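You operate a simulated robot arm through the tools that you are given. There is no shell and no other tool. Be economical: measure what you need, move in short steps, check, and stop when the job is done.

The job below is to be done with a simulated robot arm. You get a single attempt, and the scene is never put back.

Task
Centre the spool: bring the purple display to 0 %.
Fine: grey flap down; about half off on the red knob, the rest on the blue; flap up over them again.

It is judged by the outcome, as a careful person would: the job done as asked, and still so three seconds after it is handed in. It fails if anything else is knocked over, pushed out of place, dropped, spilled or broken.

Robot
A 6-joint arm with a two-finger parallel gripper on a trunk, on a base that drives. Base frame: it is fixed to the floor where the robot stands at the start and does not move with it; the origin is under the middle of the robot, x ahead of it, y to its left, z up. Units: m, rad, N and s.
With the tool pointing down near the work surface it reaches from about 0.3 to 0.7 m from the robot's upright axis, wherever it stands. Its first joint turns from -2.897 to 2.897 rad. Places, roughly: grey block flap [0.5, -0.1, 0.7]; purple display [0.5, -0.1, 0.7]; small blue knob [0.5, -0.1, 0.7]; small red knob [0.5, -0.2, 0.7]; wall block [0.5, -0.1, 0.7]. Payload 4.1 kg.
The TCP is the grasp point between the finger pads, 0.023 m short of the fingertips. In the tool frame z runs along the fingers and y along their closing line. The gripper opens to 0.094 m. The fingers are 0.038 m wide and 0.01 m thick; the gripper's body (0.054 by 0.096 m) begins 0.039 m behind the TCP.
Orientation is told as [roll, pitch, yaw] about the base's x, y, z axes, in that order, counted from this pose: with the fingers straight down and closing along the base's y, the tool's x points along the base's -x, its y along +y and its z along -z.

Tools
- The arm moves only by the tool move_arm. Its argument "series" is a list that holds one entry, the list of rows, each a list of 6 numbers: the shift along the tool's x, y, z in units of 200 mm (1.0 is 200 mm), then the turn, a rotation vector about the tool's x, y, z in units of 60 degrees (1.0 is 60 degrees). In form: [[[dx, dy, dz, ax, ay, az], ...]]. A call has 1 to 20 rows; each row is the pose to reach, as a shift and turn from the pose commanded when the call began, along the tool's axes at that moment. "fingers" is the finger opening in m, from 0 to 0.094, set as the call begins (left out, the last holds). A call with a number of a shift or a turn outside -1 to 1 is refused whole. A row lasts 0.2 s, in which the tool goes at most 0.05 m and 0.15 rad; a call with a longer step from one row to the next is refused whole, and so is a gripper value outside its range. Where a pose cannot be reached the arm comes as near as it can. A force on the tool above 90 N (or 10 N above the force at the start of the call, whichever is more), or a blocked arm, ends the call early, and 0.2 s more pass. Each finger travels about 0.045 m/s and halts on what it meets, pressing with about 33 N; the grip force reading is that of the motor and also rises with nothing between the fingers. The clock runs only during rows and for 0.2 s after the last one: add rows that repeat a pose to give the fingers time. It gives the time, the measured TCP pose, the force on the tool (base axes), the opening and the grip force at its end, in the units of the frame above (readings bear some noise), with the torque about the TCP (base axes, N m) and any sound that the robot's microphone picked up, and new pictures: "pictures" is both (left out), scene, wrist or none.
- Cameras (640 x 400 px; columns grow to the right, rows downward): "scene" is now at [0.011, 0.1162, 1.3163]; the picture's right is [-0.47, -0.88, 0.00], its down [-0.58, 0.31, -0.75] and it looks along [0.67, -0.35, -0.66] (base axes); focal length 250 px, centre (320, 200). "wrist" rides on the gripper at [0.086, 0.016, -0.074] in the tool frame; the picture's right is [-0.18, 0.98, 0.00], its down [-0.58, -0.11, -0.81] and it looks along [-0.79, -0.15, 0.59] (tool axes); focal length 243 px, centre (320, 200). There is no depth. A picture from a camera that has moved, and an enlarged one, comes with that camera's place and axes in the base frame and with its lens.
- slide_trunk(by): slides the trunk up (or, below 0, down) by that many m; the arm and the scene camera ride with it, the base frame stays. It gives what a move gives, with no picture.
- steer(legs): drives the robot by 1 to 6 legs, each [ahead, turn to the left] in m and rad, along the robot's own axes; the way and the turn of a leg run together, so that a leg with both is an arc; at most 1.5 m and 3.142 rad a leg. The arm and the cameras ride along, it lands a little off, and it stops where it bumps. It gives what a move gives, and a new picture of the scene camera.
- aim_head(pan, tilt): turns the head with the scene camera to pan (to the left, within 2.705 rad either way) and tilt (down, from -0.506 to 1.204), counted from straight ahead of the robot. It gives what a move gives, and a new picture of the scene camera.
- inspect(camera, box): a new picture of the part [left, top, right, bottom] of that camera's present view, enlarged. No time passes.
- hand_in(): hands the job in; it is judged then, once.

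Go step by step. Nothing tells you exact positions but the pictures and the camera data: compare them with the known pose of the tool, close in by small moves and look again before you grip or let go. The budget is 120 turns and 260 pictures, counting those below and the enlarged ones. Unless the task says otherwise, let go and move clear before handing in, and close with one line.

The tools are called after ">>>" by a JSON object that holds its "name" and its "arguments". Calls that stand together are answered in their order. move_arm: Moves the arm, as the interface text tells. Its arguments: {"type":"object","properties":{"series":{"type":"array","items":{"type":"array","items":{"type":"array","items":{"type":"number"}}}},"fingers":{"type":"number"},"pictures":{"type":"string","enum":["both","scene","wrist","none"]}},"required":["series"]} The other tools are called the same way: slide_trunk (by) slides the trunk up or down; steer (legs) drives the base; aim_head (pan, tilt) turns the head that bears the scene camera; inspect (camera, box) takes an enlarged picture of a part of a camera's view; hand_in () hands the job in.

At the start:

```text
clock: 0.0
tool_pos: [0.4756, -0.1462, 0.877]
tool_rot: [-0.001, -0.001, 0.0]
ft_force: [-0.2, -0.7, -0.1]
wrist_torque: [-0.01, 0.0, -0.03]
finger_gap: 0.094
grasp_force: 0.0
trunk travel left (down, up): [-0.275, 0.315]
robot x, y, heading: [-0.003, -0.0125, 0.001]
head pan, tilt: [-0.485, 0.721]
```

scene: 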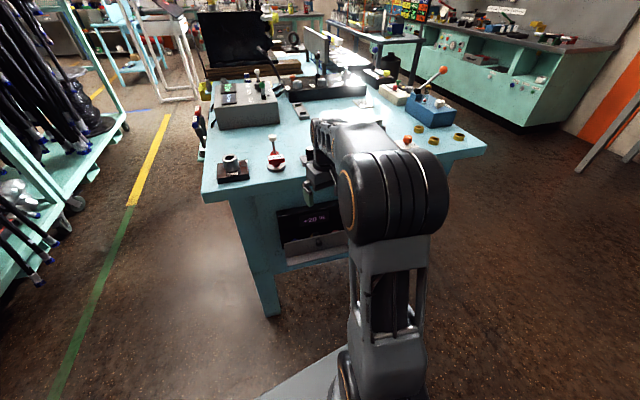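
wrist: 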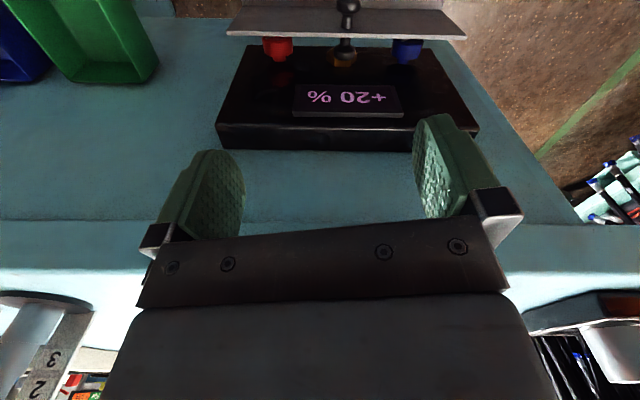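

I see a black block with a purple display (+20 %), and a grey flap above it with red and blue knobs beneath. I'll enlarge the views first.

>>> {"name": "inspect", "arguments": {"camera": "wrist", "box": [200, 0, 500, 160]}}

>>> {"name": "inspect", "arguments": {"camera": "scene", "box": [240, 100, 400, 260]}}

```text
2.13 times, centred on (350, 80) of wrist
camera zoom: at [0.3885, -0.1302, 0.9512], right [0.18, 0.98, 0.0], down [0.58, -0.11, 0.81], along [0.79, -0.15, -0.59], focal length 518 px, centre (256, 456)
```

zoom: 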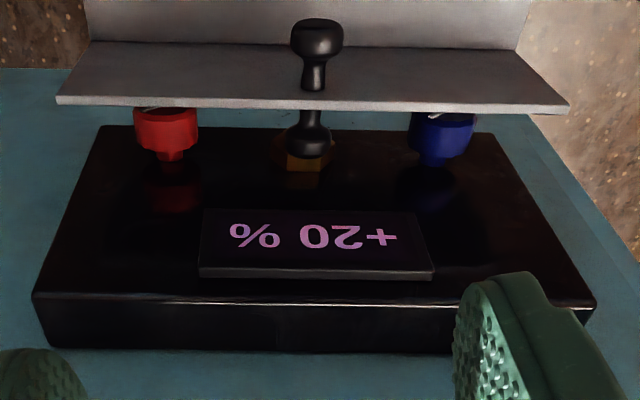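

```text
2.50 times, centred on (320, 180) of scene
camera zoom: at [0.011, 0.1162, 1.3163], right [-0.47, -0.88, 0.0], down [-0.58, 0.31, -0.75], along [0.67, -0.35, -0.66], focal length 625 px, centre (320, 250)
```

zoom: 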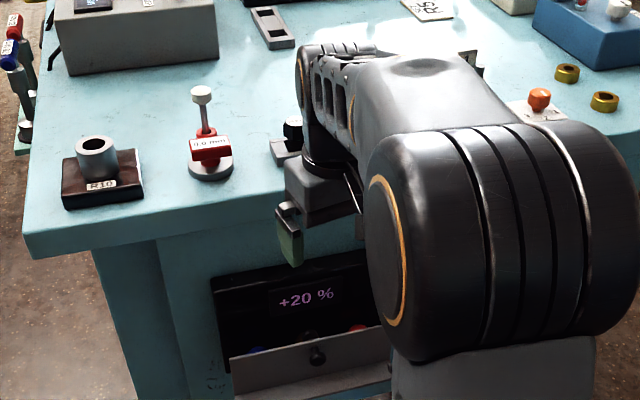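

The block is on the table's front face (display near [0.515, -0.128, 0.745]), knobs below the display, with the grey flap upright in front of them. I'll back up for room and a better view.

>>> {"name": "steer", "arguments": {"legs": [[-0.25, 0]]}}

>>> {"name": "inspect", "arguments": {"camera": "wrist", "box": [160, 0, 480, 200]}}

```text
clock: 1.8
tool_pos: [0.2241, -0.1463, 0.8768]
tool_rot: [0.0, -0.001, 0.0]
ft_force: [0.3, -0.4, -0.1]
wrist_torque: [0.0, 0.01, 0.01]
finger_gap: 0.0941
grasp_force: 0.0
trunk travel left (down, up): [-0.275, 0.315]
robot x, y, heading: [-0.2484, -0.0116, -0.001]
head pan, tilt: [-0.485, 0.721]
camera scene: at [-0.2401, 0.116, 1.3163], right [-0.46, -0.89, 0.0], down [-0.58, 0.31, -0.75], along [0.67, -0.35, -0.66], focal length 250 px, centre (320, 200)
```

scene: 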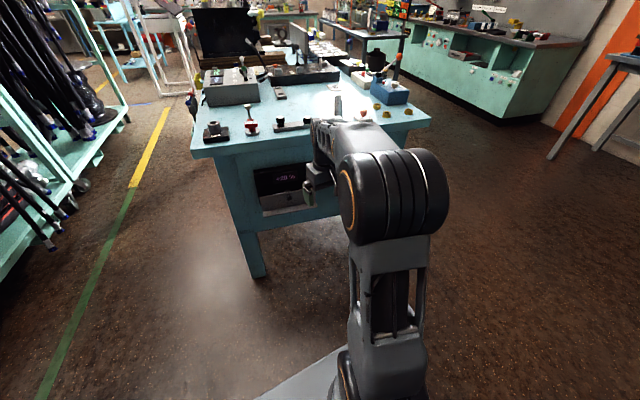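

```text
2.00 times, centred on (320, 100) of wrist
camera zoom: at [0.1379, -0.1296, 0.9512], right [0.18, 0.98, 0.0], down [0.58, -0.11, 0.81], along [0.79, -0.15, -0.59], focal length 485 px, centre (320, 400)
```

zoom: 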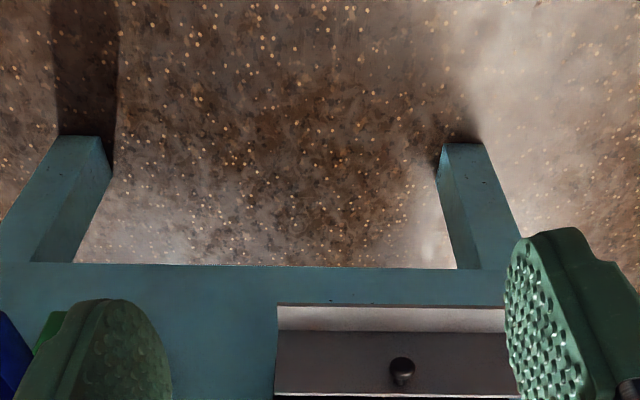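

The flap's outer face with its black handle is visible now. I'll swing the tool towards horizontal (pointing at the wall).

>>> {"name": "move_arm", "arguments": {"series": [[[-0.07, 0, 0, 0, -0.14, 0], [-0.14, 0, 0, 0, -0.28, 0], [-0.21, 0, 0, 0, -0.42, 0], [-0.28, 0, 0, 0, -0.56, 0], [-0.35, 0, 0, 0, -0.7, 0], [-0.42, 0, 0, 0, -0.84, 0], [-0.5, 0, 0, 0, -0.98, 0]]], "pictures": "both"}}

```text
clock: 3.4
tool_pos: [0.3245, -0.1453, 0.8769]
tool_rot: [-0.003, -1.024, 0.007]
ft_force: [0.2, -0.1, 0.3]
wrist_torque: [-0.02, 0.02, 0.0]
finger_gap: 0.0942
grasp_force: 0.1
trunk travel left (down, up): [-0.275, 0.315]
robot x, y, heading: [-0.2555, -0.0073, 0.003]
head pan, tilt: [-0.485, 0.721]
camera scene: at [-0.2404, 0.116, 1.3163], right [-0.46, -0.89, 0.0], down [-0.58, 0.31, -0.75], along [0.67, -0.35, -0.66], focal length 250 px, centre (320, 200)
camera wrist: at [0.2157, -0.1294, 0.8422], right [0.09, 0.98, 0.16], down [-0.39, -0.11, 0.92], along [0.92, -0.15, 0.37], focal length 243 px, centre (320, 200)
```

scene: 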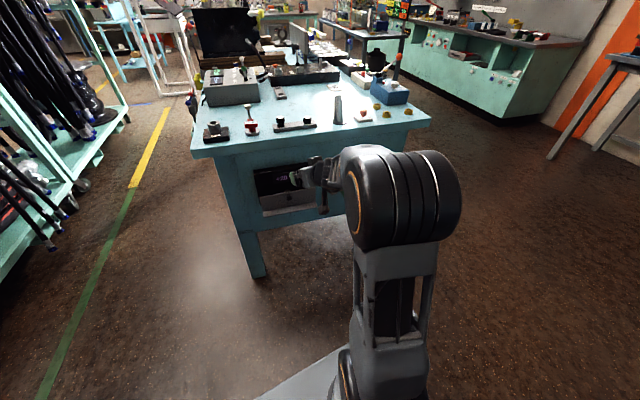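
wrist: 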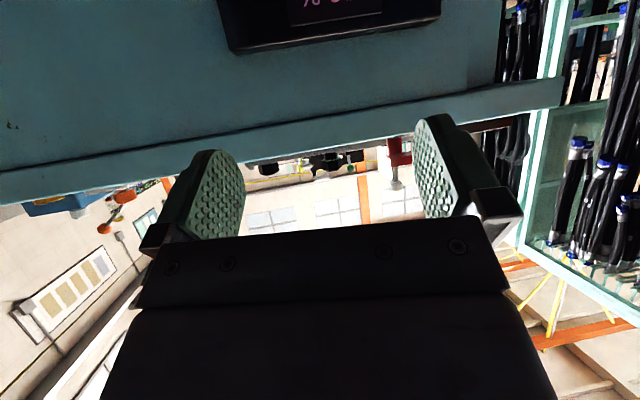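

Lowering the tool to look at the block more squarely.

>>> {"name": "move_arm", "arguments": {"series": [[[0.2, 0, 0.12, 0, 0, 0], [0.4, 0, 0.24, 0, 0.1, 0], [0.6, 0, 0.36, 0, 0.2, 0], [0.7, 0, 0.42, 0, 0.3, 0]]], "pictures": "wrist"}}

>>> {"name": "aim_head", "arguments": {"pan": -0.15, "tilt": 0.65}}

```text
clock: 4.4
tool_pos: [0.3222, -0.1441, 0.713]
tool_rot: [0.0, -0.712, 0.002]
ft_force: [0.2, -0.7, 0.4]
wrist_torque: [0.01, 0.01, 0.01]
finger_gap: 0.0936
grasp_force: 0.1
trunk travel left (down, up): [-0.275, 0.315]
robot x, y, heading: [-0.2548, -0.0117, -0.001]
head pan, tilt: [-0.485, 0.721]
camera wrist: at [0.2084, -0.1279, 0.7132], right [0.14, 0.98, 0.12], down [-0.08, -0.11, 0.99], along [0.99, -0.15, 0.07], focal length 243 px, centre (320, 200)
```

wrist: 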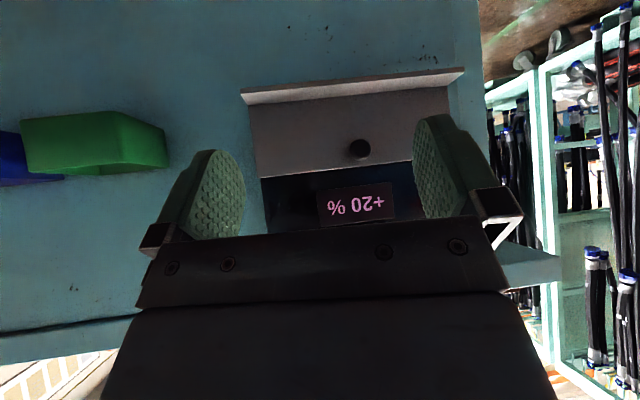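

```text
clock: 5.2
tool_pos: [0.3224, -0.144, 0.7137]
tool_rot: [-0.001, -0.711, 0.003]
ft_force: [0.7, -0.3, -1.0]
wrist_torque: [-0.04, 0.02, -0.02]
finger_gap: 0.094
grasp_force: 0.1
trunk travel left (down, up): [-0.275, 0.315]
robot x, y, heading: [-0.253, -0.0114, 0.003]
head pan, tilt: [-0.15, 0.649]
camera scene: at [-0.2289, 0.1422, 1.3223], right [-0.15, -0.99, 0.0], down [-0.6, 0.09, -0.8], along [0.79, -0.12, -0.6], focal length 250 px, centre (320, 200)
```

scene: 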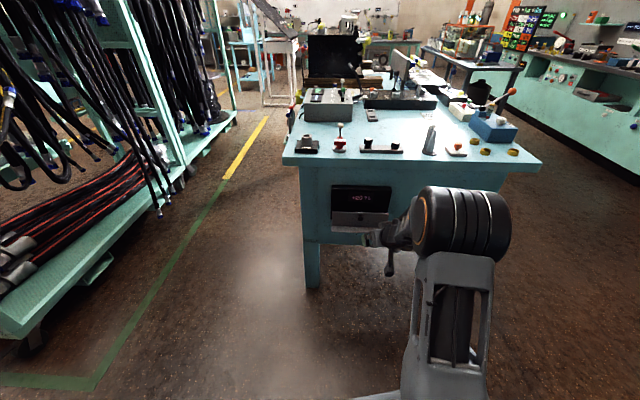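

>>> {"name": "inspect", "arguments": {"camera": "wrist", "box": [220, 50, 480, 250]}}

>>> {"name": "inspect", "arguments": {"camera": "scene", "box": [310, 170, 410, 240]}}

```text
2.00 times, centred on (350, 150) of wrist
camera zoom: at [0.2085, -0.1278, 0.7136], right [0.14, 0.98, 0.12], down [-0.09, -0.11, 0.99], along [0.99, -0.15, 0.07], focal length 485 px, centre (260, 300)
```

zoom: 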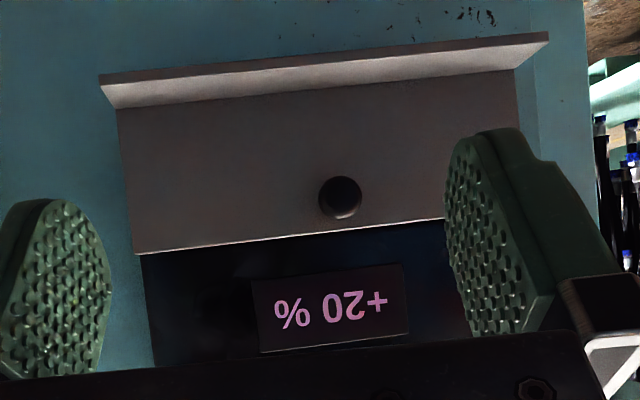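

```text
5.71 times, centred on (360, 205) of scene
camera zoom: at [-0.2289, 0.1422, 1.3223], right [-0.15, -0.99, 0.0], down [-0.6, 0.09, -0.8], along [0.79, -0.12, -0.6], focal length 1430 px, centre (91, 171)
```

zoom: 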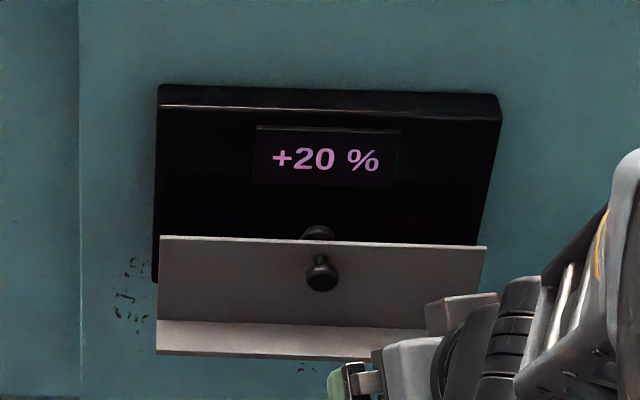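

The panel is yawed about -0.19 rad (its inward normal is about [0.98, -0.19, 0]). I'll bring the tool horizontal, then try rolling it so the camera rides on top.

>>> {"name": "move_arm", "arguments": {"series": [[[0, 0, 0, 0, -0.14, 0], [0, 0, 0, 0, -0.28, 0], [0, 0, 0, 0, -0.42, 0], [0, 0, 0, 0, -0.56, 0], [0, 0, 0, 0, -0.7, 0], [0, 0, 0, 0, -0.82, 0]]], "pictures": "none"}}

>>> {"name": "move_arm", "arguments": {"series": [[[0, 0, 0, 0.09, 0, 0], [0, 0, 0, 0.18, 0, 0]]], "pictures": "none"}}

>>> {"name": "move_arm", "arguments": {"series": [[[0, 0, 0, 0, 0, 0.14], [0, 0, 0, 0, 0, 0.28], [0, 0, 0, 0, 0, 0.42], [0, 0, 0, 0, 0, 0.56], [0, 0, 0, 0, 0, 0.7], [0, 0, 0, 0, 0, 0.84], [0, 0, 0, 0, 0, 0.98]]], "pictures": "wrist"}}

```text
clock: 6.6
tool_pos: [0.3305, -0.1569, 0.7216]
tool_rot: [1.5, -1.554, -1.491]
ft_force: [0.6, 0.6, 0.6]
wrist_torque: [0.03, -0.01, 0.0]
finger_gap: 0.0942
grasp_force: 0.0
out of reach, approached as far as the arm can: row 5, 6
trunk travel left (down, up): [-0.275, 0.315]
robot x, y, heading: [-0.2527, -0.0092, 0.004]
head pan, tilt: [-0.15, 0.649]
```

```text
clock: 7.2
tool_pos: [0.3446, -0.162, 0.7336]
tool_rot: [1.484, -1.526, -1.576]
ft_force: [-0.2, 0.0, 1.0]
wrist_torque: [0.02, -0.02, -0.03]
finger_gap: 0.0939
grasp_force: 0.0
out of reach, approached as far as the arm can: row 1, 2
trunk travel left (down, up): [-0.275, 0.315]
robot x, y, heading: [-0.2561, -0.0128, 0.002]
head pan, tilt: [-0.15, 0.649]
```

```text
clock: 8.8
tool_pos: [0.3437, -0.1644, 0.7339]
tool_rot: [1.565, -0.496, -1.66]
ft_force: [-0.1, -0.6, -0.6]
wrist_torque: [0.02, 0.01, -0.03]
finger_gap: 0.0941
grasp_force: 0.0
trunk travel left (down, up): [-0.275, 0.315]
robot x, y, heading: [-0.2542, -0.0106, -0.003]
head pan, tilt: [-0.15, 0.649]
camera wrist: at [0.2766, -0.0731, 0.7061], right [0.03, 0.31, 0.95], down [-0.85, -0.49, 0.19], along [0.52, -0.82, 0.25], focal length 243 px, centre (320, 200)
```

wrist: 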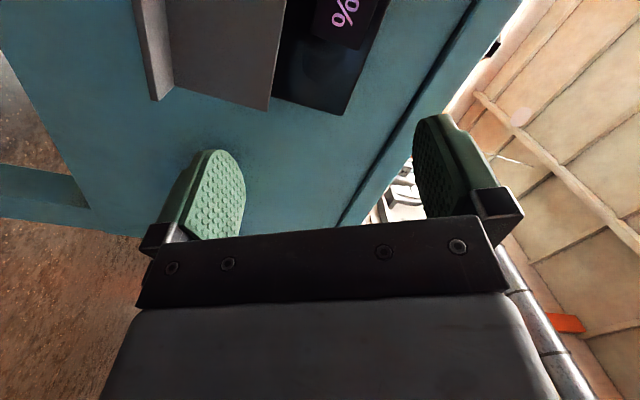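

Roll works, but reach is cramped; I'll lower the trunk, back up slightly, and continue the roll.

>>> {"name": "slide_trunk", "arguments": {"by": -0.2}}

>>> {"name": "steer", "arguments": {"legs": [[-0.12, 0]]}}

>>> {"name": "move_arm", "arguments": {"series": [[[0, 0, 0, 0, 0, 0.14], [0, 0, 0, 0, 0, 0.28], [0, 0, 0, 0, 0, 0.42], [0, 0, 0, 0, 0, 0.56], [0, 0, 0, 0, 0, 0.7], [0, 0, 0, 0, 0, 0.84], [0, 0, 0, 0, 0, 0.98]]], "pictures": "none"}}

>>> {"name": "move_arm", "arguments": {"series": [[[0, 0, 0, 0, 0, 0.14], [0, 0, 0, 0, 0, 0.28], [0, 0, 0, 0, 0, 0.42], [0, 0, 0, 0, 0, 0.56], [0, 0, 0, 0, 0, 0.7], [0, 0, 0, 0, 0, 0.84], [0, 0, 0, 0, 0, 0.98]]], "pictures": "wrist"}}

```text
clock: 11.0
tool_pos: [0.3445, -0.163, 0.532]
tool_rot: [1.566, -0.5, -1.659]
ft_force: [-0.4, 0.2, 0.5]
wrist_torque: [-0.01, -0.02, -0.02]
finger_gap: 0.0939
grasp_force: 0.0
trunk travel left (down, up): [-0.075, 0.515]
robot x, y, heading: [-0.2514, -0.0103, 0.001]
head pan, tilt: [-0.15, 0.649]
```

```text
clock: 12.4
tool_pos: [0.2283, -0.1644, 0.5333]
tool_rot: [1.568, -0.501, -1.663]
ft_force: [-0.4, -0.3, 0.2]
wrist_torque: [0.04, -0.01, 0.01]
finger_gap: 0.0939
grasp_force: 0.0
trunk travel left (down, up): [-0.075, 0.515]
robot x, y, heading: [-0.3657, -0.015, 0.004]
head pan, tilt: [-0.15, 0.649]
stopped in leg 1: the robot was blocked; the commanded pose is now the measured one
camera scene: at [-0.3442, 0.1417, 1.1223], right [-0.15, -0.99, 0.0], down [-0.6, 0.09, -0.8], along [0.79, -0.12, -0.6], focal length 250 px, centre (320, 200)
```

scene: 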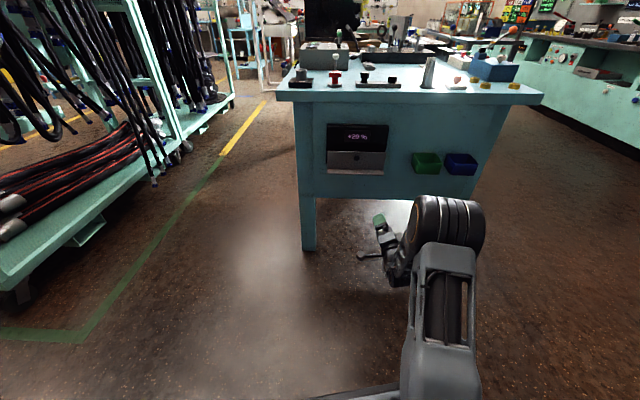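

```text
clock: 14.0
tool_pos: [0.2279, -0.165, 0.535]
tool_rot: [1.567, 0.527, -1.666]
ft_force: [0.2, 0.6, 0.2]
wrist_torque: [0.01, -0.02, 0.0]
finger_gap: 0.0942
grasp_force: 0.1
trunk travel left (down, up): [-0.075, 0.515]
robot x, y, heading: [-0.3672, -0.0077, 0.004]
head pan, tilt: [-0.15, 0.649]
```

```text
clock: 15.6
tool_pos: [0.2286, -0.1646, 0.5333]
tool_rot: [1.398, 1.554, -1.837]
ft_force: [-0.5, -0.1, -0.4]
wrist_torque: [0.01, -0.02, -0.01]
finger_gap: 0.094
grasp_force: 0.1
trunk travel left (down, up): [-0.075, 0.515]
robot x, y, heading: [-0.366, -0.0118, -0.001]
head pan, tilt: [-0.15, 0.649]
camera wrist: at [0.152, -0.1729, 0.6207], right [-0.09, -0.98, -0.17], down [-0.8, 0.17, -0.58], along [0.6, 0.08, -0.8], focal length 243 px, centre (320, 200)
```

wrist: 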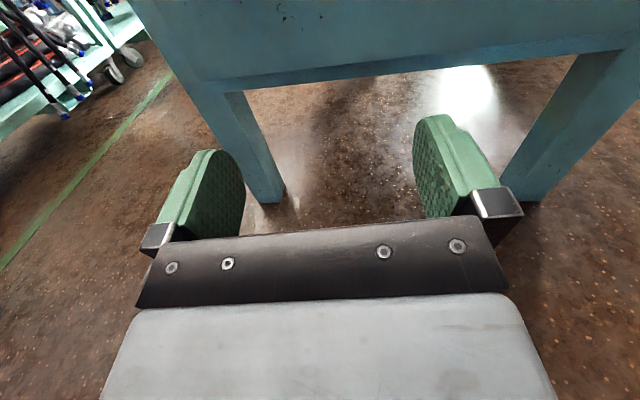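

The camera is on top now. I'll raise the tool in front of the panel and correct the yaw.

>>> {"name": "move_arm", "arguments": {"series": [[[0.2, -0.08, 0.06, -0.02, 0, 0], [0.4, -0.16, 0.12, -0.04, 0, 0], [0.6, -0.24, 0.19, -0.06, 0, 0], [0.8, -0.32, 0.25, -0.08, 0, 0], [1.0, -0.4, 0.32, -0.1, 0, 0]]], "pictures": "both"}}

```text
clock: 16.8
tool_pos: [0.2924, -0.1643, 0.7502]
tool_rot: [0.783, 1.544, -2.49]
ft_force: [1.0, -0.3, -0.2]
wrist_torque: [-0.01, -0.02, 0.01]
finger_gap: 0.0938
grasp_force: 0.2
out of reach, approached as far as the arm can: row 1, 2, 3, 4, 5
trunk travel left (down, up): [-0.075, 0.515]
robot x, y, heading: [-0.3711, -0.01, 0.001]
head pan, tilt: [-0.15, 0.649]
camera scene: at [-0.344, 0.1416, 1.1223], right [-0.15, -0.99, 0.0], down [-0.6, 0.09, -0.8], along [0.79, -0.12, -0.6], focal length 250 px, centre (320, 200)
camera wrist: at [0.2181, -0.1688, 0.8384], right [-0.13, -0.98, -0.17], down [-0.8, 0.2, -0.57], along [0.59, 0.06, -0.81], focal length 243 px, centre (320, 200)
```

scene: 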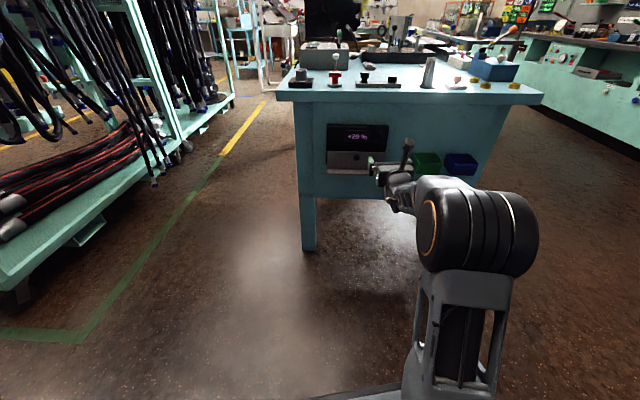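
wrist: 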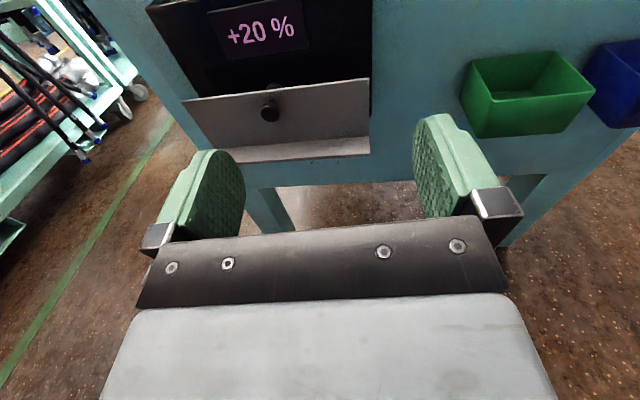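

The y-shift was out of reach, so I'll turn the base to face the panel squarely, which should free up the wrist.

>>> {"name": "steer", "arguments": {"legs": [[0.04, 0], [0, -0.19]]}}

>>> {"name": "move_arm", "arguments": {"series": [[[0, -0.15, 0, 0.05, 0, 0.02], [0, -0.3, 0, 0.1, 0, 0.04], [0, -0.45, 0, 0.13, 0, 0.06], [0, -0.6, 0, 0.13, 0, 0.06], [0, -0.75, 0, 0.13, 0, 0.06]]], "pictures": "wrist"}}

```text
clock: 18.4
tool_pos: [0.2914, -0.2857, 0.7509]
tool_rot: [0.842, 1.545, -2.62]
ft_force: [-0.9, -0.4, -1.4]
wrist_torque: [-0.02, 0.01, 0.0]
finger_gap: 0.094
grasp_force: 0.0
trunk travel left (down, up): [-0.075, 0.515]
robot x, y, heading: [-0.3282, -0.0086, -0.192]
head pan, tilt: [-0.15, 0.649]
camera scene: at [-0.2756, 0.1341, 1.1223], right [-0.33, -0.94, 0.0], down [-0.57, 0.2, -0.8], along [0.75, -0.27, -0.6], focal length 250 px, centre (320, 200)
```

scene: 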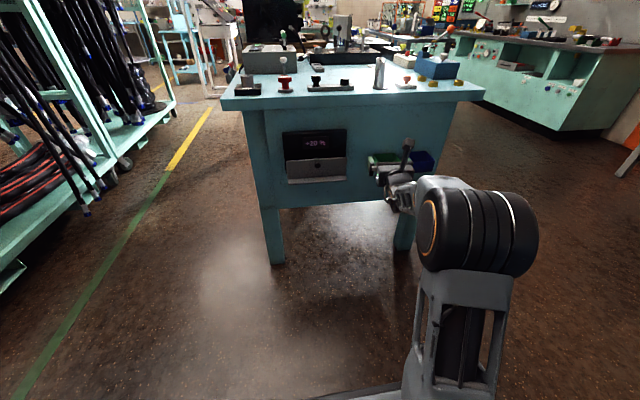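

```text
clock: 19.6
tool_pos: [0.3306, -0.1839, 0.7571]
tool_rot: [-1.096, 1.519, 1.894]
ft_force: [-0.8, -0.4, 0.6]
wrist_torque: [-0.01, 0.04, 0.01]
finger_gap: 0.0938
grasp_force: 0.0
out of reach, approached as far as the arm can: row 4, 5
trunk travel left (down, up): [-0.075, 0.515]
robot x, y, heading: [-0.3265, -0.0094, -0.19]
head pan, tilt: [-0.15, 0.649]
camera wrist: at [0.2558, -0.1934, 0.8451], right [-0.15, -0.96, -0.23], down [-0.79, 0.26, -0.56], along [0.59, 0.1, -0.8], focal length 243 px, centre (320, 200)
```

wrist: 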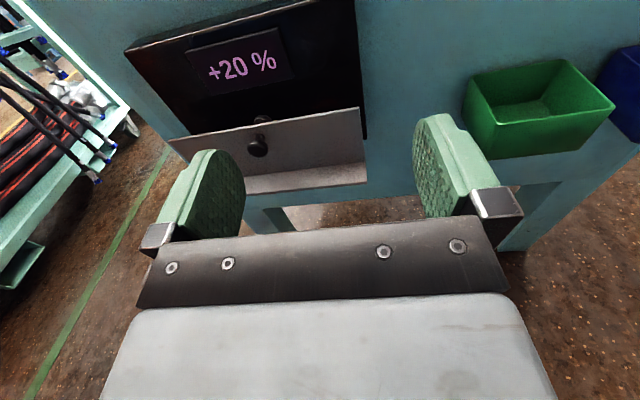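

The roll is at its limit. I'll back off the roll ~30° and then shift in front of the handle.

>>> {"name": "move_arm", "arguments": {"series": [[[0, 0, 0, 0, 0, -0.14], [0, 0, 0, 0, 0, -0.28], [0, 0, 0, 0, 0, -0.42], [0, 0, 0, 0, 0, -0.5]]], "pictures": "wrist"}}

```text
clock: 20.6
tool_pos: [0.3316, -0.1981, 0.7624]
tool_rot: [1.533, 1.091, -1.779]
ft_force: [0.5, -0.2, 0.3]
wrist_torque: [0.0, 0.02, 0.0]
finger_gap: 0.094
grasp_force: 0.1
out of reach, approached as far as the arm can: row 1, 2, 3, 4
trunk travel left (down, up): [-0.075, 0.515]
robot x, y, heading: [-0.3298, -0.0093, -0.189]
head pan, tilt: [-0.15, 0.649]
camera wrist: at [0.2635, -0.1609, 0.848], right [-0.16, -0.94, 0.29], down [-0.83, -0.03, -0.55], along [0.53, -0.33, -0.78], focal length 243 px, centre (320, 200)
```

wrist: 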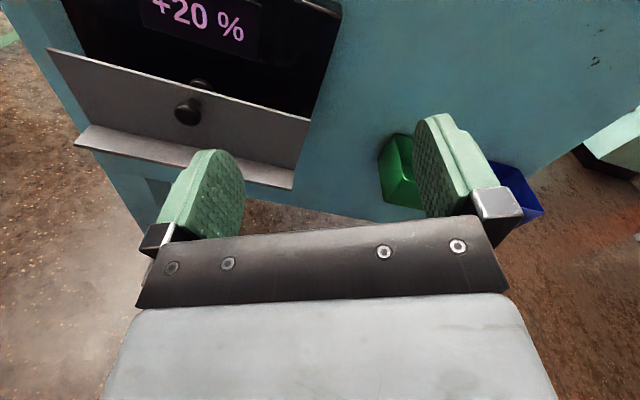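

Some joint limit or singularity is interfering; let me look at the arm's configuration.

>>> {"name": "inspect", "arguments": {"camera": "scene", "box": [260, 120, 580, 400]}}

>>> {"name": "aim_head", "arguments": {"pan": -0.5, "tilt": 1.0}}

```text
1.43 times, centred on (420, 260) of scene
camera zoom: at [-0.2756, 0.1341, 1.1223], right [-0.33, -0.94, 0.0], down [-0.57, 0.2, -0.8], along [0.75, -0.27, -0.6], focal length 357 px, centre (177, 114)
```

zoom: 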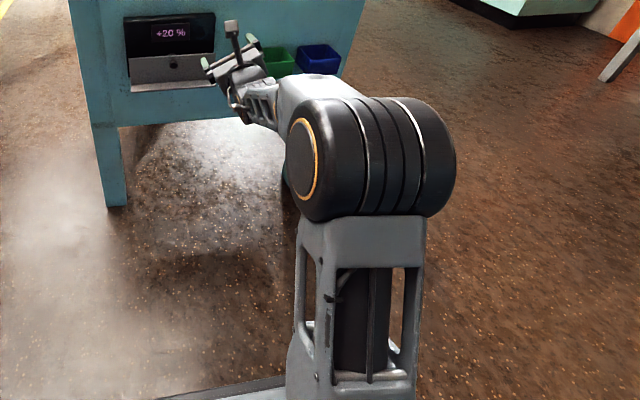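

```text
clock: 21.5
tool_pos: [0.3319, -0.1988, 0.7625]
tool_rot: [1.529, 1.094, -1.778]
ft_force: [-0.1, 0.8, 0.2]
wrist_torque: [-0.01, -0.02, -0.01]
finger_gap: 0.0941
grasp_force: 0.0
trunk travel left (down, up): [-0.075, 0.515]
robot x, y, heading: [-0.3278, -0.0131, -0.191]
head pan, tilt: [-0.499, 1.0]
camera scene: at [-0.3036, 0.1188, 1.0947], right [-0.64, -0.77, 0.0], down [-0.65, 0.53, -0.54], along [0.42, -0.34, -0.84], focal length 250 px, centre (320, 200)
```

scene: 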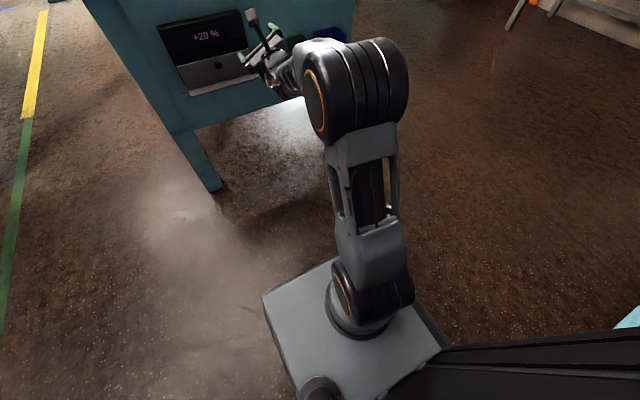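

The forearm lies nearly in line with the horizontal tool (wrist singularity). I'll raise the trunk so the forearm slopes steeply and lower the tool back down.

>>> {"name": "slide_trunk", "arguments": {"by": 0.3}}

>>> {"name": "move_arm", "arguments": {"series": [[[-0.2, 0, 0, 0, 0, 0], [-0.4, 0, 0, 0, 0, 0], [-0.6, 0, 0, 0, 0, 0], [-0.8, 0, 0, 0, 0, 0], [-1, 0, 0, 0, 0, 0]]], "pictures": "both"}}

```text
clock: 24.5
tool_pos: [0.3303, -0.1987, 1.0629]
tool_rot: [1.531, 1.094, -1.778]
ft_force: [0.5, 0.6, 0.4]
wrist_torque: [0.01, -0.01, 0.02]
finger_gap: 0.094
grasp_force: 0.0
trunk travel left (down, up): [-0.375, 0.215]
robot x, y, heading: [-0.3311, -0.0131, -0.184]
head pan, tilt: [-0.499, 1.0]
```

```text
clock: 25.7
tool_pos: [0.3135, -0.291, 0.8836]
tool_rot: [1.534, 1.093, -1.776]
ft_force: [0.1, 0.1, -0.2]
wrist_torque: [0.0, 0.01, -0.02]
finger_gap: 0.0939
grasp_force: 0.1
trunk travel left (down, up): [-0.375, 0.215]
robot x, y, heading: [-0.332, -0.0113, -0.19]
head pan, tilt: [-0.499, 1.0]
camera scene: at [-0.3036, 0.1189, 1.3947], right [-0.64, -0.77, 0.0], down [-0.65, 0.54, -0.54], along [0.42, -0.34, -0.84], focal length 250 px, centre (320, 200)
camera wrist: at [0.2453, -0.2528, 0.9695], right [-0.16, -0.94, 0.29], down [-0.83, -0.03, -0.55], along [0.53, -0.33, -0.78], focal length 243 px, centre (320, 200)
```

scene: 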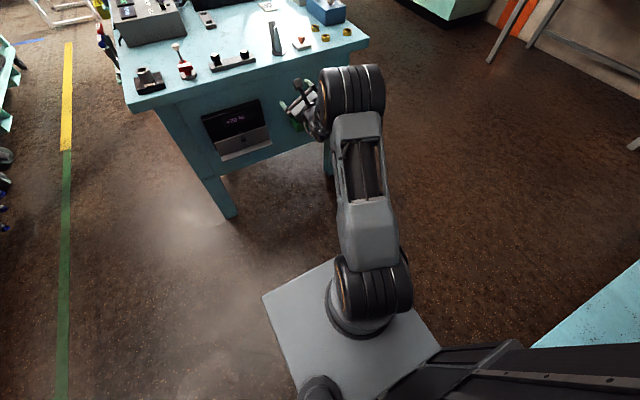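
wrist: 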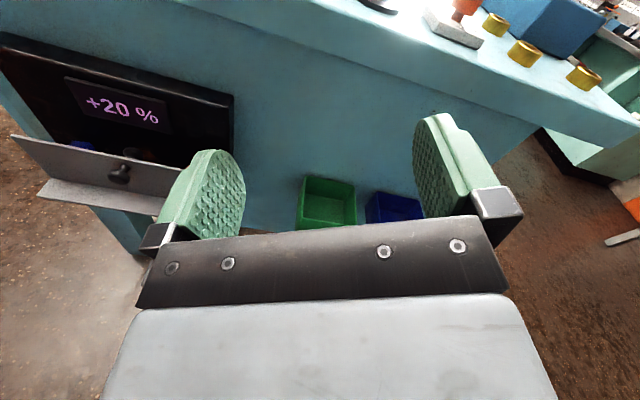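

That move tracked properly. Now I shift over in front of the handle.

>>> {"name": "move_arm", "arguments": {"series": [[[-0.05, -0.2, 0.02, 0, 0, 0], [-0.1, -0.4, 0.04, 0, 0, 0], [-0.15, -0.6, 0.05, 0, 0, 0], [-0.22, -0.8, 0.06, 0, 0, 0], [-0.28, -1, 0.06, 0, 0, 0]]], "pictures": "wrist"}}

```text
clock: 26.9
tool_pos: [0.3343, -0.2067, 0.7474]
tool_rot: [1.523, 1.095, -1.723]
ft_force: [-0.2, 0.1, 0.2]
wrist_torque: [0.02, 0.02, 0.01]
finger_gap: 0.0938
grasp_force: 0.2
out of reach, approached as far as the arm can: row 2, 3, 4, 5
trunk travel left (down, up): [-0.375, 0.215]
robot x, y, heading: [-0.3303, -0.0111, -0.191]
head pan, tilt: [-0.499, 1.0]
camera wrist: at [0.2634, -0.1737, 0.8329], right [-0.1, -0.95, 0.29], down [-0.83, -0.08, -0.55], along [0.55, -0.29, -0.79], focal length 243 px, centre (320, 200)
```

wrist: 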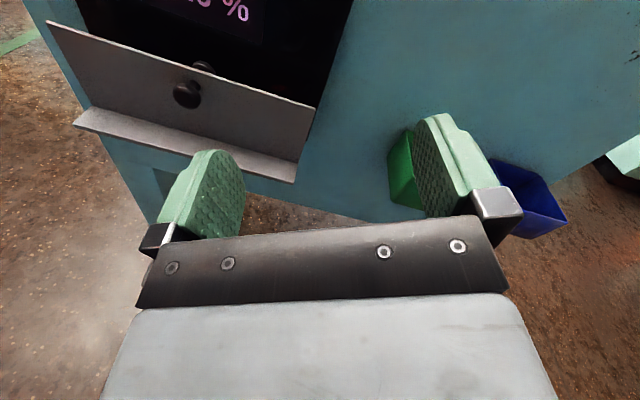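

The limit depends on the arm azimuth versus tool direction, so a sideways approach should be freer. I'll retract the tool and move the robot to the left of the panel's normal line.

>>> {"name": "move_arm", "arguments": {"series": [[[0, 0, -0.2, 0, 0, 0], [0, 0, -0.4, 0, 0, 0], [0, 0, -0.6, 0, 0, 0], [0, 0, -0.8, 0, 0, 0]]], "pictures": "none"}}

>>> {"name": "steer", "arguments": {"legs": [[0, 1.17], [0.41, 0], [0, -1.48]]}}

```text
clock: 27.9
tool_pos: [0.1749, -0.1921, 0.7522]
tool_rot: [1.519, 1.095, -1.726]
ft_force: [0.2, -0.1, -0.8]
wrist_torque: [0.01, -0.02, 0.03]
finger_gap: 0.0939
grasp_force: 0.0
trunk travel left (down, up): [-0.375, 0.215]
robot x, y, heading: [-0.3279, -0.013, -0.193]
head pan, tilt: [-0.499, 1.0]
```

```text
clock: 37.0
tool_pos: [0.3245, 0.0058, 0.7525]
tool_rot: [1.518, 1.095, -2.031]
ft_force: [-0.5, 0.3, 1.0]
wrist_torque: [0.0, -0.06, -0.02]
finger_gap: 0.0942
grasp_force: 0.1
trunk travel left (down, up): [-0.375, 0.215]
robot x, y, heading: [-0.1015, 0.3346, -0.498]
head pan, tilt: [-0.499, 1.0]
camera scene: at [-0.0366, 0.4504, 1.3946], right [-0.84, -0.54, 0.0], down [-0.46, 0.71, -0.54], along [0.29, -0.45, -0.84], focal length 250 px, centre (320, 200)
```

scene: 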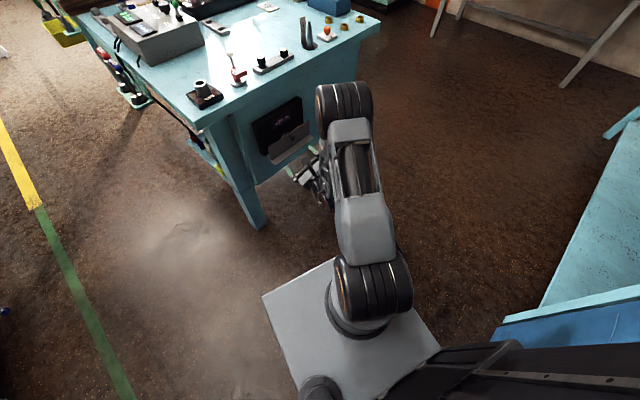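

The robot now stands left of the panel. I'll move the tool in front of the handle, yawed to face the panel squarely.

>>> {"name": "move_arm", "arguments": {"series": [[[-0.076, 0.07, 0.105, 0.045, 0.023, 0], [-0.152, 0.14, 0.21, 0.09, 0.046, 0], [-0.229, 0.21, 0.315, 0.135, 0.07, 0], [-0.305, 0.28, 0.42, 0.179, 0.093, 0]]], "pictures": "wrist"}}

>>> {"name": "aim_head", "arguments": {"pan": -0.3, "tilt": 0.8}}

```text
clock: 38.0
tool_pos: [0.3702, -0.1003, 0.7217]
tool_rot: [1.519, 1.1, -1.821]
ft_force: [-0.1, 0.8, 0.8]
wrist_torque: [-0.03, 0.01, 0.0]
finger_gap: 0.0941
grasp_force: 0.1
trunk travel left (down, up): [-0.375, 0.215]
robot x, y, heading: [-0.098, 0.3336, -0.491]
head pan, tilt: [-0.499, 1.0]
camera wrist: at [0.3034, -0.0608, 0.8072], right [-0.19, -0.94, 0.28], down [-0.84, 0.0, -0.55], along [0.52, -0.34, -0.79], focal length 243 px, centre (320, 200)
```

wrist: 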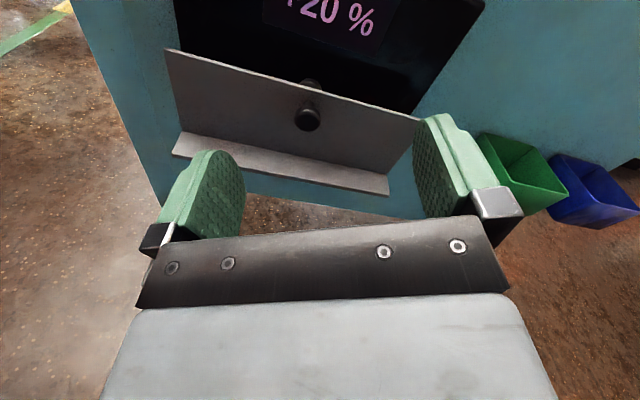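

```text
clock: 38.7
tool_pos: [0.3694, -0.0997, 0.7206]
tool_rot: [1.519, 1.099, -1.818]
ft_force: [0.7, 0.0, 0.1]
wrist_torque: [0.0, 0.0, 0.01]
finger_gap: 0.0942
grasp_force: 0.1
trunk travel left (down, up): [-0.375, 0.215]
robot x, y, heading: [-0.0997, 0.335, -0.495]
head pan, tilt: [-0.3, 0.799]
camera scene: at [-0.0181, 0.4511, 1.4097], right [-0.72, -0.7, 0.0], down [-0.5, 0.51, -0.7], along [0.49, -0.5, -0.72], focal length 250 px, centre (320, 200)
```

scene: 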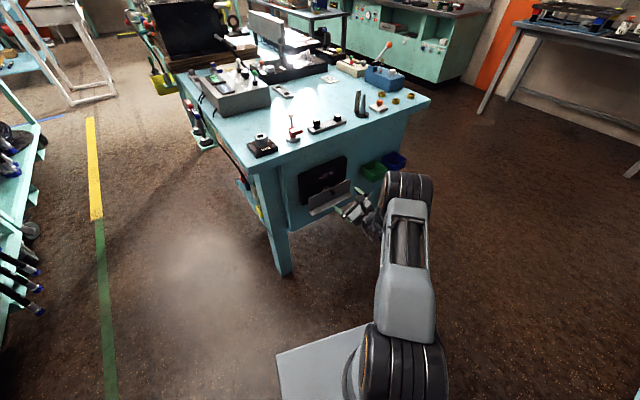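

Reach is good now. I'll level the roll and look closer.

>>> {"name": "move_arm", "arguments": {"series": [[[0, 0, 0, 0, 0, 0.13], [0, 0, 0, 0, 0, 0.26], [0, 0, 0, 0, 0, 0.39], [0, 0, 0, 0, 0, 0.45]]], "pictures": "wrist"}}

>>> {"name": "inspect", "arguments": {"camera": "wrist", "box": [140, 0, 500, 225]}}

>>> {"name": "inspect", "arguments": {"camera": "scene", "box": [270, 130, 430, 250]}}

```text
clock: 39.7
tool_pos: [0.3704, -0.0985, 0.7198]
tool_rot: [-0.104, 1.548, 2.834]
ft_force: [-0.4, -0.3, 0.7]
wrist_torque: [0.01, 0.01, -0.04]
finger_gap: 0.0937
grasp_force: 0.0
trunk travel left (down, up): [-0.375, 0.215]
robot x, y, heading: [-0.0978, 0.3339, -0.502]
head pan, tilt: [-0.3, 0.799]
camera wrist: at [0.2951, -0.0995, 0.8088], right [-0.2, -0.96, -0.19], down [-0.78, 0.27, -0.56], along [0.59, 0.03, -0.81], focal length 243 px, centre (320, 200)
```

wrist: 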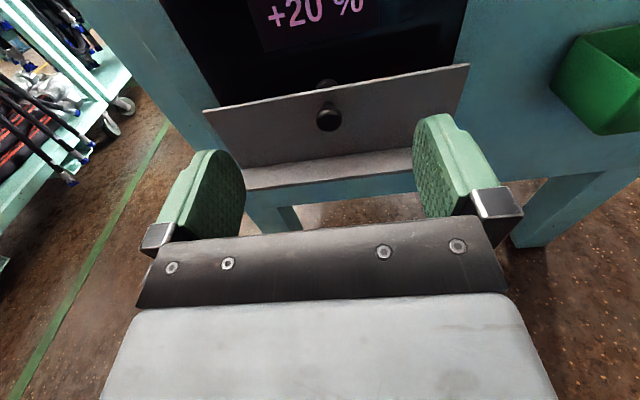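

```text
1.78 times, centred on (320, 112) of wrist
camera zoom: at [0.2951, -0.0995, 0.8088], right [-0.2, -0.96, -0.19], down [-0.78, 0.27, -0.56], along [0.59, 0.03, -0.81], focal length 431 px, centre (320, 356)
```

zoom: 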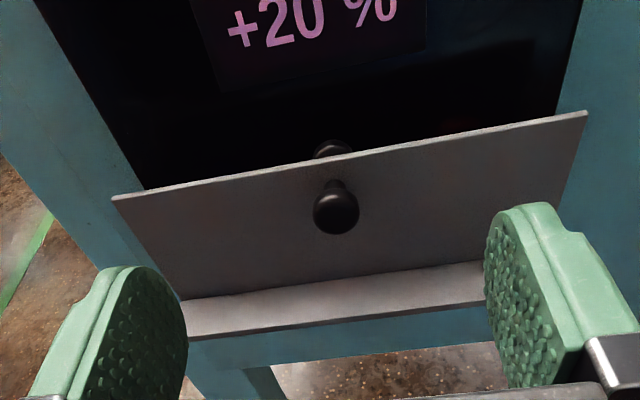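

```text
3.33 times, centred on (350, 190) of scene
camera zoom: at [-0.0181, 0.4511, 1.4098], right [-0.72, -0.7, 0.0], down [-0.5, 0.51, -0.7], along [0.49, -0.5, -0.72], focal length 834 px, centre (220, 233)
```

zoom: 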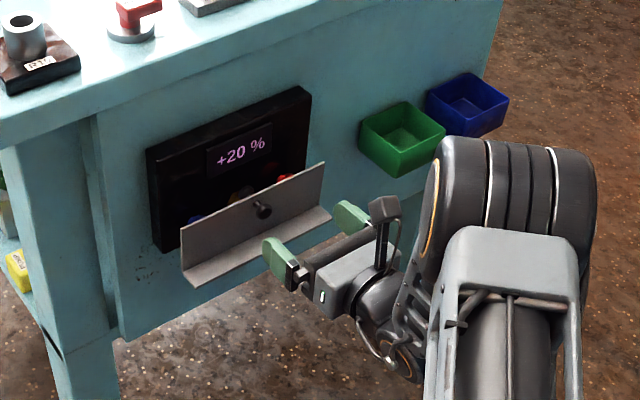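

The tool is level and square to the panel; the handle head triangulates to about [0.464, -0.119, 0.683]. I'll approach it with the fingers half open.

>>> {"name": "move_arm", "arguments": {"series": [[[-0.1, 0, 0.05, 0, 0, 0], [-0.18, 0, 0.15, 0, 0, 0], [-0.18, 0, 0.25, 0, 0, 0], [-0.18, 0, 0.28, 0, 0, 0]]], "fingers": 0.05, "pictures": "wrist"}}

>>> {"name": "inspect", "arguments": {"camera": "scene", "box": [290, 140, 410, 230]}}

```text
clock: 40.7
tool_pos: [0.4236, -0.1103, 0.6827]
tool_rot: [-0.013, 1.549, 2.926]
ft_force: [-0.4, 1.3, 0.9]
wrist_torque: [0.04, 0.0, -0.01]
finger_gap: 0.0501
grasp_force: 0.0
trunk travel left (down, up): [-0.375, 0.215]
robot x, y, heading: [-0.0995, 0.3323, -0.499]
head pan, tilt: [-0.3, 0.799]
camera wrist: at [0.3491, -0.1103, 0.7715], right [-0.2, -0.96, -0.18], down [-0.78, 0.27, -0.56], along [0.59, 0.03, -0.81], focal length 243 px, centre (320, 200)
```

wrist: 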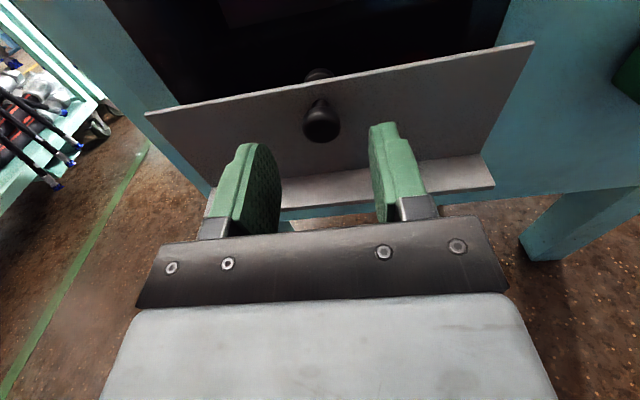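

```text
4.44 times, centred on (350, 185) of scene
camera zoom: at [-0.018, 0.4512, 1.4097], right [-0.72, -0.7, 0.0], down [-0.5, 0.51, -0.7], along [0.49, -0.5, -0.72], focal length 1112 px, centre (187, 267)
```

zoom: 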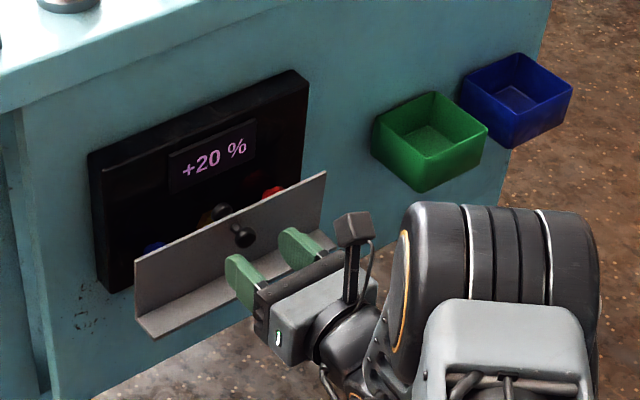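

The handle is centred between the fingers. I'll advance and close on it.

>>> {"name": "move_arm", "arguments": {"series": [[[0, 0, 0.07, 0, 0, 0], [0, 0, 0.135, 0, 0, 0]]], "pictures": "wrist"}}

>>> {"name": "move_arm", "arguments": {"series": [[[0, 0, 0, 0, 0, 0], [0, 0, 0, 0, 0, 0], [0, 0, 0, 0, 0, 0], [0, 0, 0, 0, 0, 0]]], "fingers": 0.01, "pictures": "wrist"}}

>>> {"name": "inspect", "arguments": {"camera": "scene", "box": [290, 140, 410, 230]}}

```text
clock: 41.3
tool_pos: [0.4494, -0.1141, 0.6811]
tool_rot: [-0.047, 1.549, 2.892]
ft_force: [0.4, 1.1, -0.4]
wrist_torque: [-0.04, 0.0, 0.02]
finger_gap: 0.05
grasp_force: 0.1
trunk travel left (down, up): [-0.375, 0.215]
robot x, y, heading: [-0.0965, 0.3315, -0.499]
head pan, tilt: [-0.3, 0.799]
camera wrist: at [0.3759, -0.1148, 0.771], right [-0.2, -0.96, -0.19], down [-0.78, 0.27, -0.56], along [0.59, 0.03, -0.81], focal length 243 px, centre (320, 200)
```

wrist: 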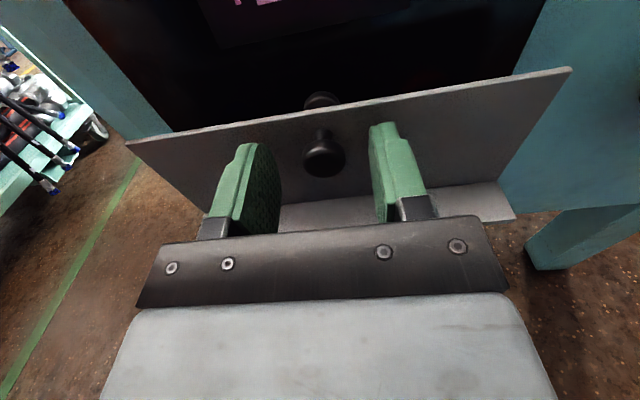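

```text
clock: 42.3
tool_pos: [0.4501, -0.1165, 0.6826]
tool_rot: [-0.052, 1.549, 2.883]
ft_force: [-2.5, -12.7, -0.6]
wrist_torque: [-0.03, 0.04, -0.25]
finger_gap: 0.021
grasp_force: 44.9
trunk travel left (down, up): [-0.375, 0.215]
robot x, y, heading: [-0.0996, 0.3311, -0.496]
head pan, tilt: [-0.3, 0.799]
camera wrist: at [0.3751, -0.1166, 0.7712], right [-0.21, -0.96, -0.19], down [-0.78, 0.28, -0.56], along [0.59, 0.03, -0.81], focal length 243 px, centre (320, 200)
```

wrist: 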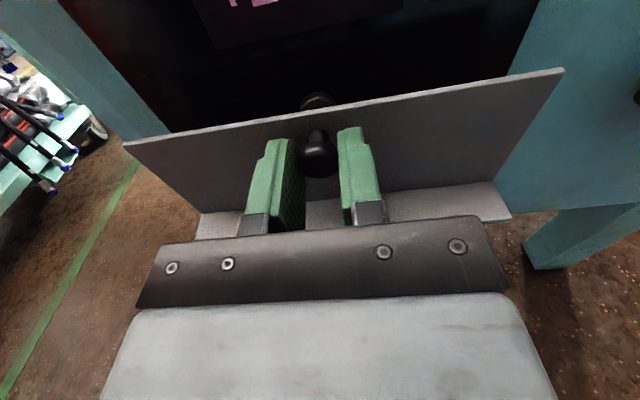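

```text
4.44 times, centred on (350, 185) of scene
camera zoom: at [-0.018, 0.4498, 1.4099], right [-0.72, -0.7, 0.0], down [-0.5, 0.51, -0.7], along [0.49, -0.5, -0.72], focal length 1112 px, centre (187, 267)
```

zoom: 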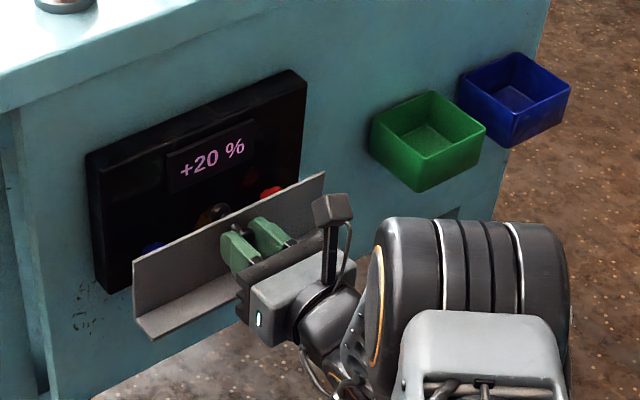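

Handle gripped (21 mm). I'll pull outward 1 cm gently and look at the reaction.

>>> {"name": "move_arm", "arguments": {"series": [[[0, 0.008, -0.025, 0, 0, 0], [0, 0.008, -0.05, 0, 0, 0]]], "pictures": "wrist"}}

>>> {"name": "inspect", "arguments": {"camera": "scene", "box": [290, 140, 410, 230]}}

```text
clock: 42.9
tool_pos: [0.4415, -0.1136, 0.682]
tool_rot: [-0.026, 1.545, 2.911]
ft_force: [16.9, -18.1, -9.0]
wrist_torque: [-0.17, -0.9, -0.23]
finger_gap: 0.021
grasp_force: 44.8
trunk travel left (down, up): [-0.375, 0.215]
robot x, y, heading: [-0.1013, 0.3364, -0.496]
head pan, tilt: [-0.3, 0.799]
camera wrist: at [0.3678, -0.1154, 0.7701], right [-0.2, -0.96, -0.18], down [-0.78, 0.27, -0.56], along [0.59, 0.03, -0.81], focal length 243 px, centre (320, 200)
```

wrist: 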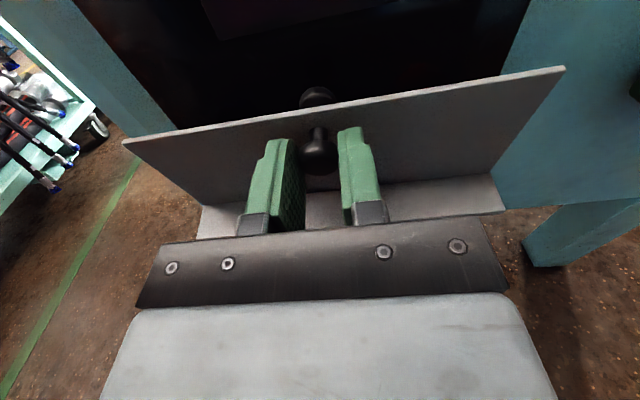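

```text
4.44 times, centred on (350, 185) of scene
camera zoom: at [-0.016, 0.449, 1.4097], right [-0.71, -0.7, 0.0], down [-0.5, 0.51, -0.7], along [0.49, -0.5, -0.72], focal length 1112 px, centre (187, 267)
```

zoom: 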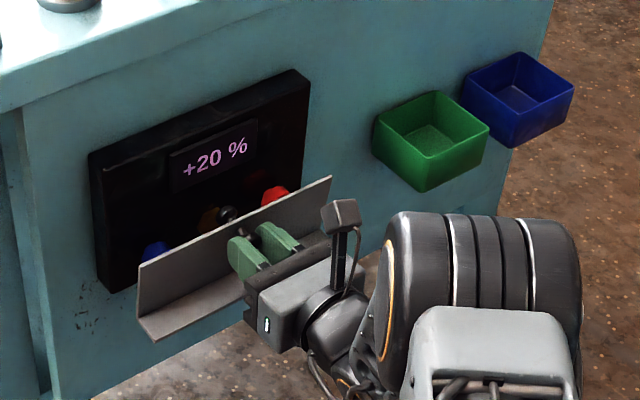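

The flap top tilts outward, so it hinges at its bottom. I'll follow the arc outward and down, pitching the tool with it.

>>> {"name": "move_arm", "arguments": {"series": [[[-0.03, 0.02, -0.02, 0, 0.07, 0], [-0.06, 0.02, -0.045, 0, 0.14, 0], [-0.085, 0.02, -0.06, 0, 0.2, 0]]], "pictures": "wrist"}}

>>> {"name": "inspect", "arguments": {"camera": "scene", "box": [290, 140, 410, 230]}}

```text
clock: 43.7
tool_pos: [0.4285, -0.1124, 0.6698]
tool_rot: [3.114, 1.376, -0.222]
ft_force: [10.3, 31.1, 20.8]
wrist_torque: [-0.38, -1.39, 0.54]
finger_gap: 0.0212
grasp_force: 44.9
trunk travel left (down, up): [-0.375, 0.215]
robot x, y, heading: [-0.0979, 0.3308, -0.493]
head pan, tilt: [-0.3, 0.799]
camera wrist: at [0.3364, -0.1096, 0.7405], right [-0.16, -0.97, -0.18], down [-0.65, 0.23, -0.73], along [0.75, 0.0, -0.66], focal length 243 px, centre (320, 200)
```

wrist: 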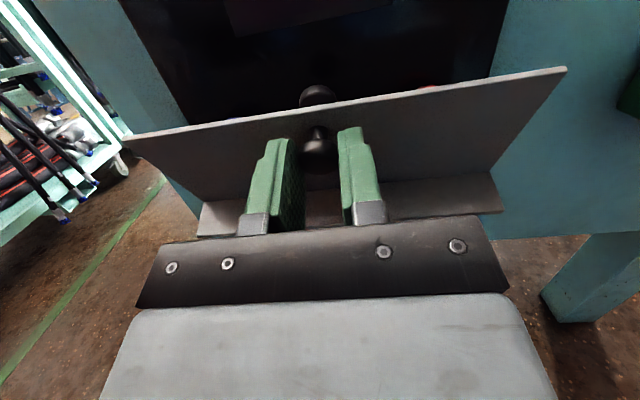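

```text
4.44 times, centred on (350, 185) of scene
camera zoom: at [-0.0198, 0.4557, 1.4098], right [-0.71, -0.7, 0.0], down [-0.5, 0.51, -0.7], along [0.49, -0.5, -0.71], focal length 1112 px, centre (187, 267)
```

zoom: 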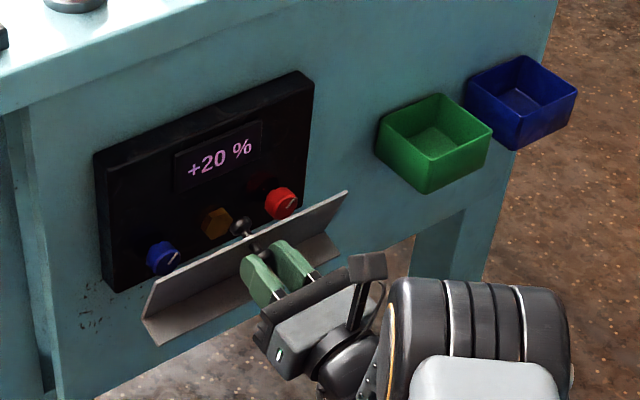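

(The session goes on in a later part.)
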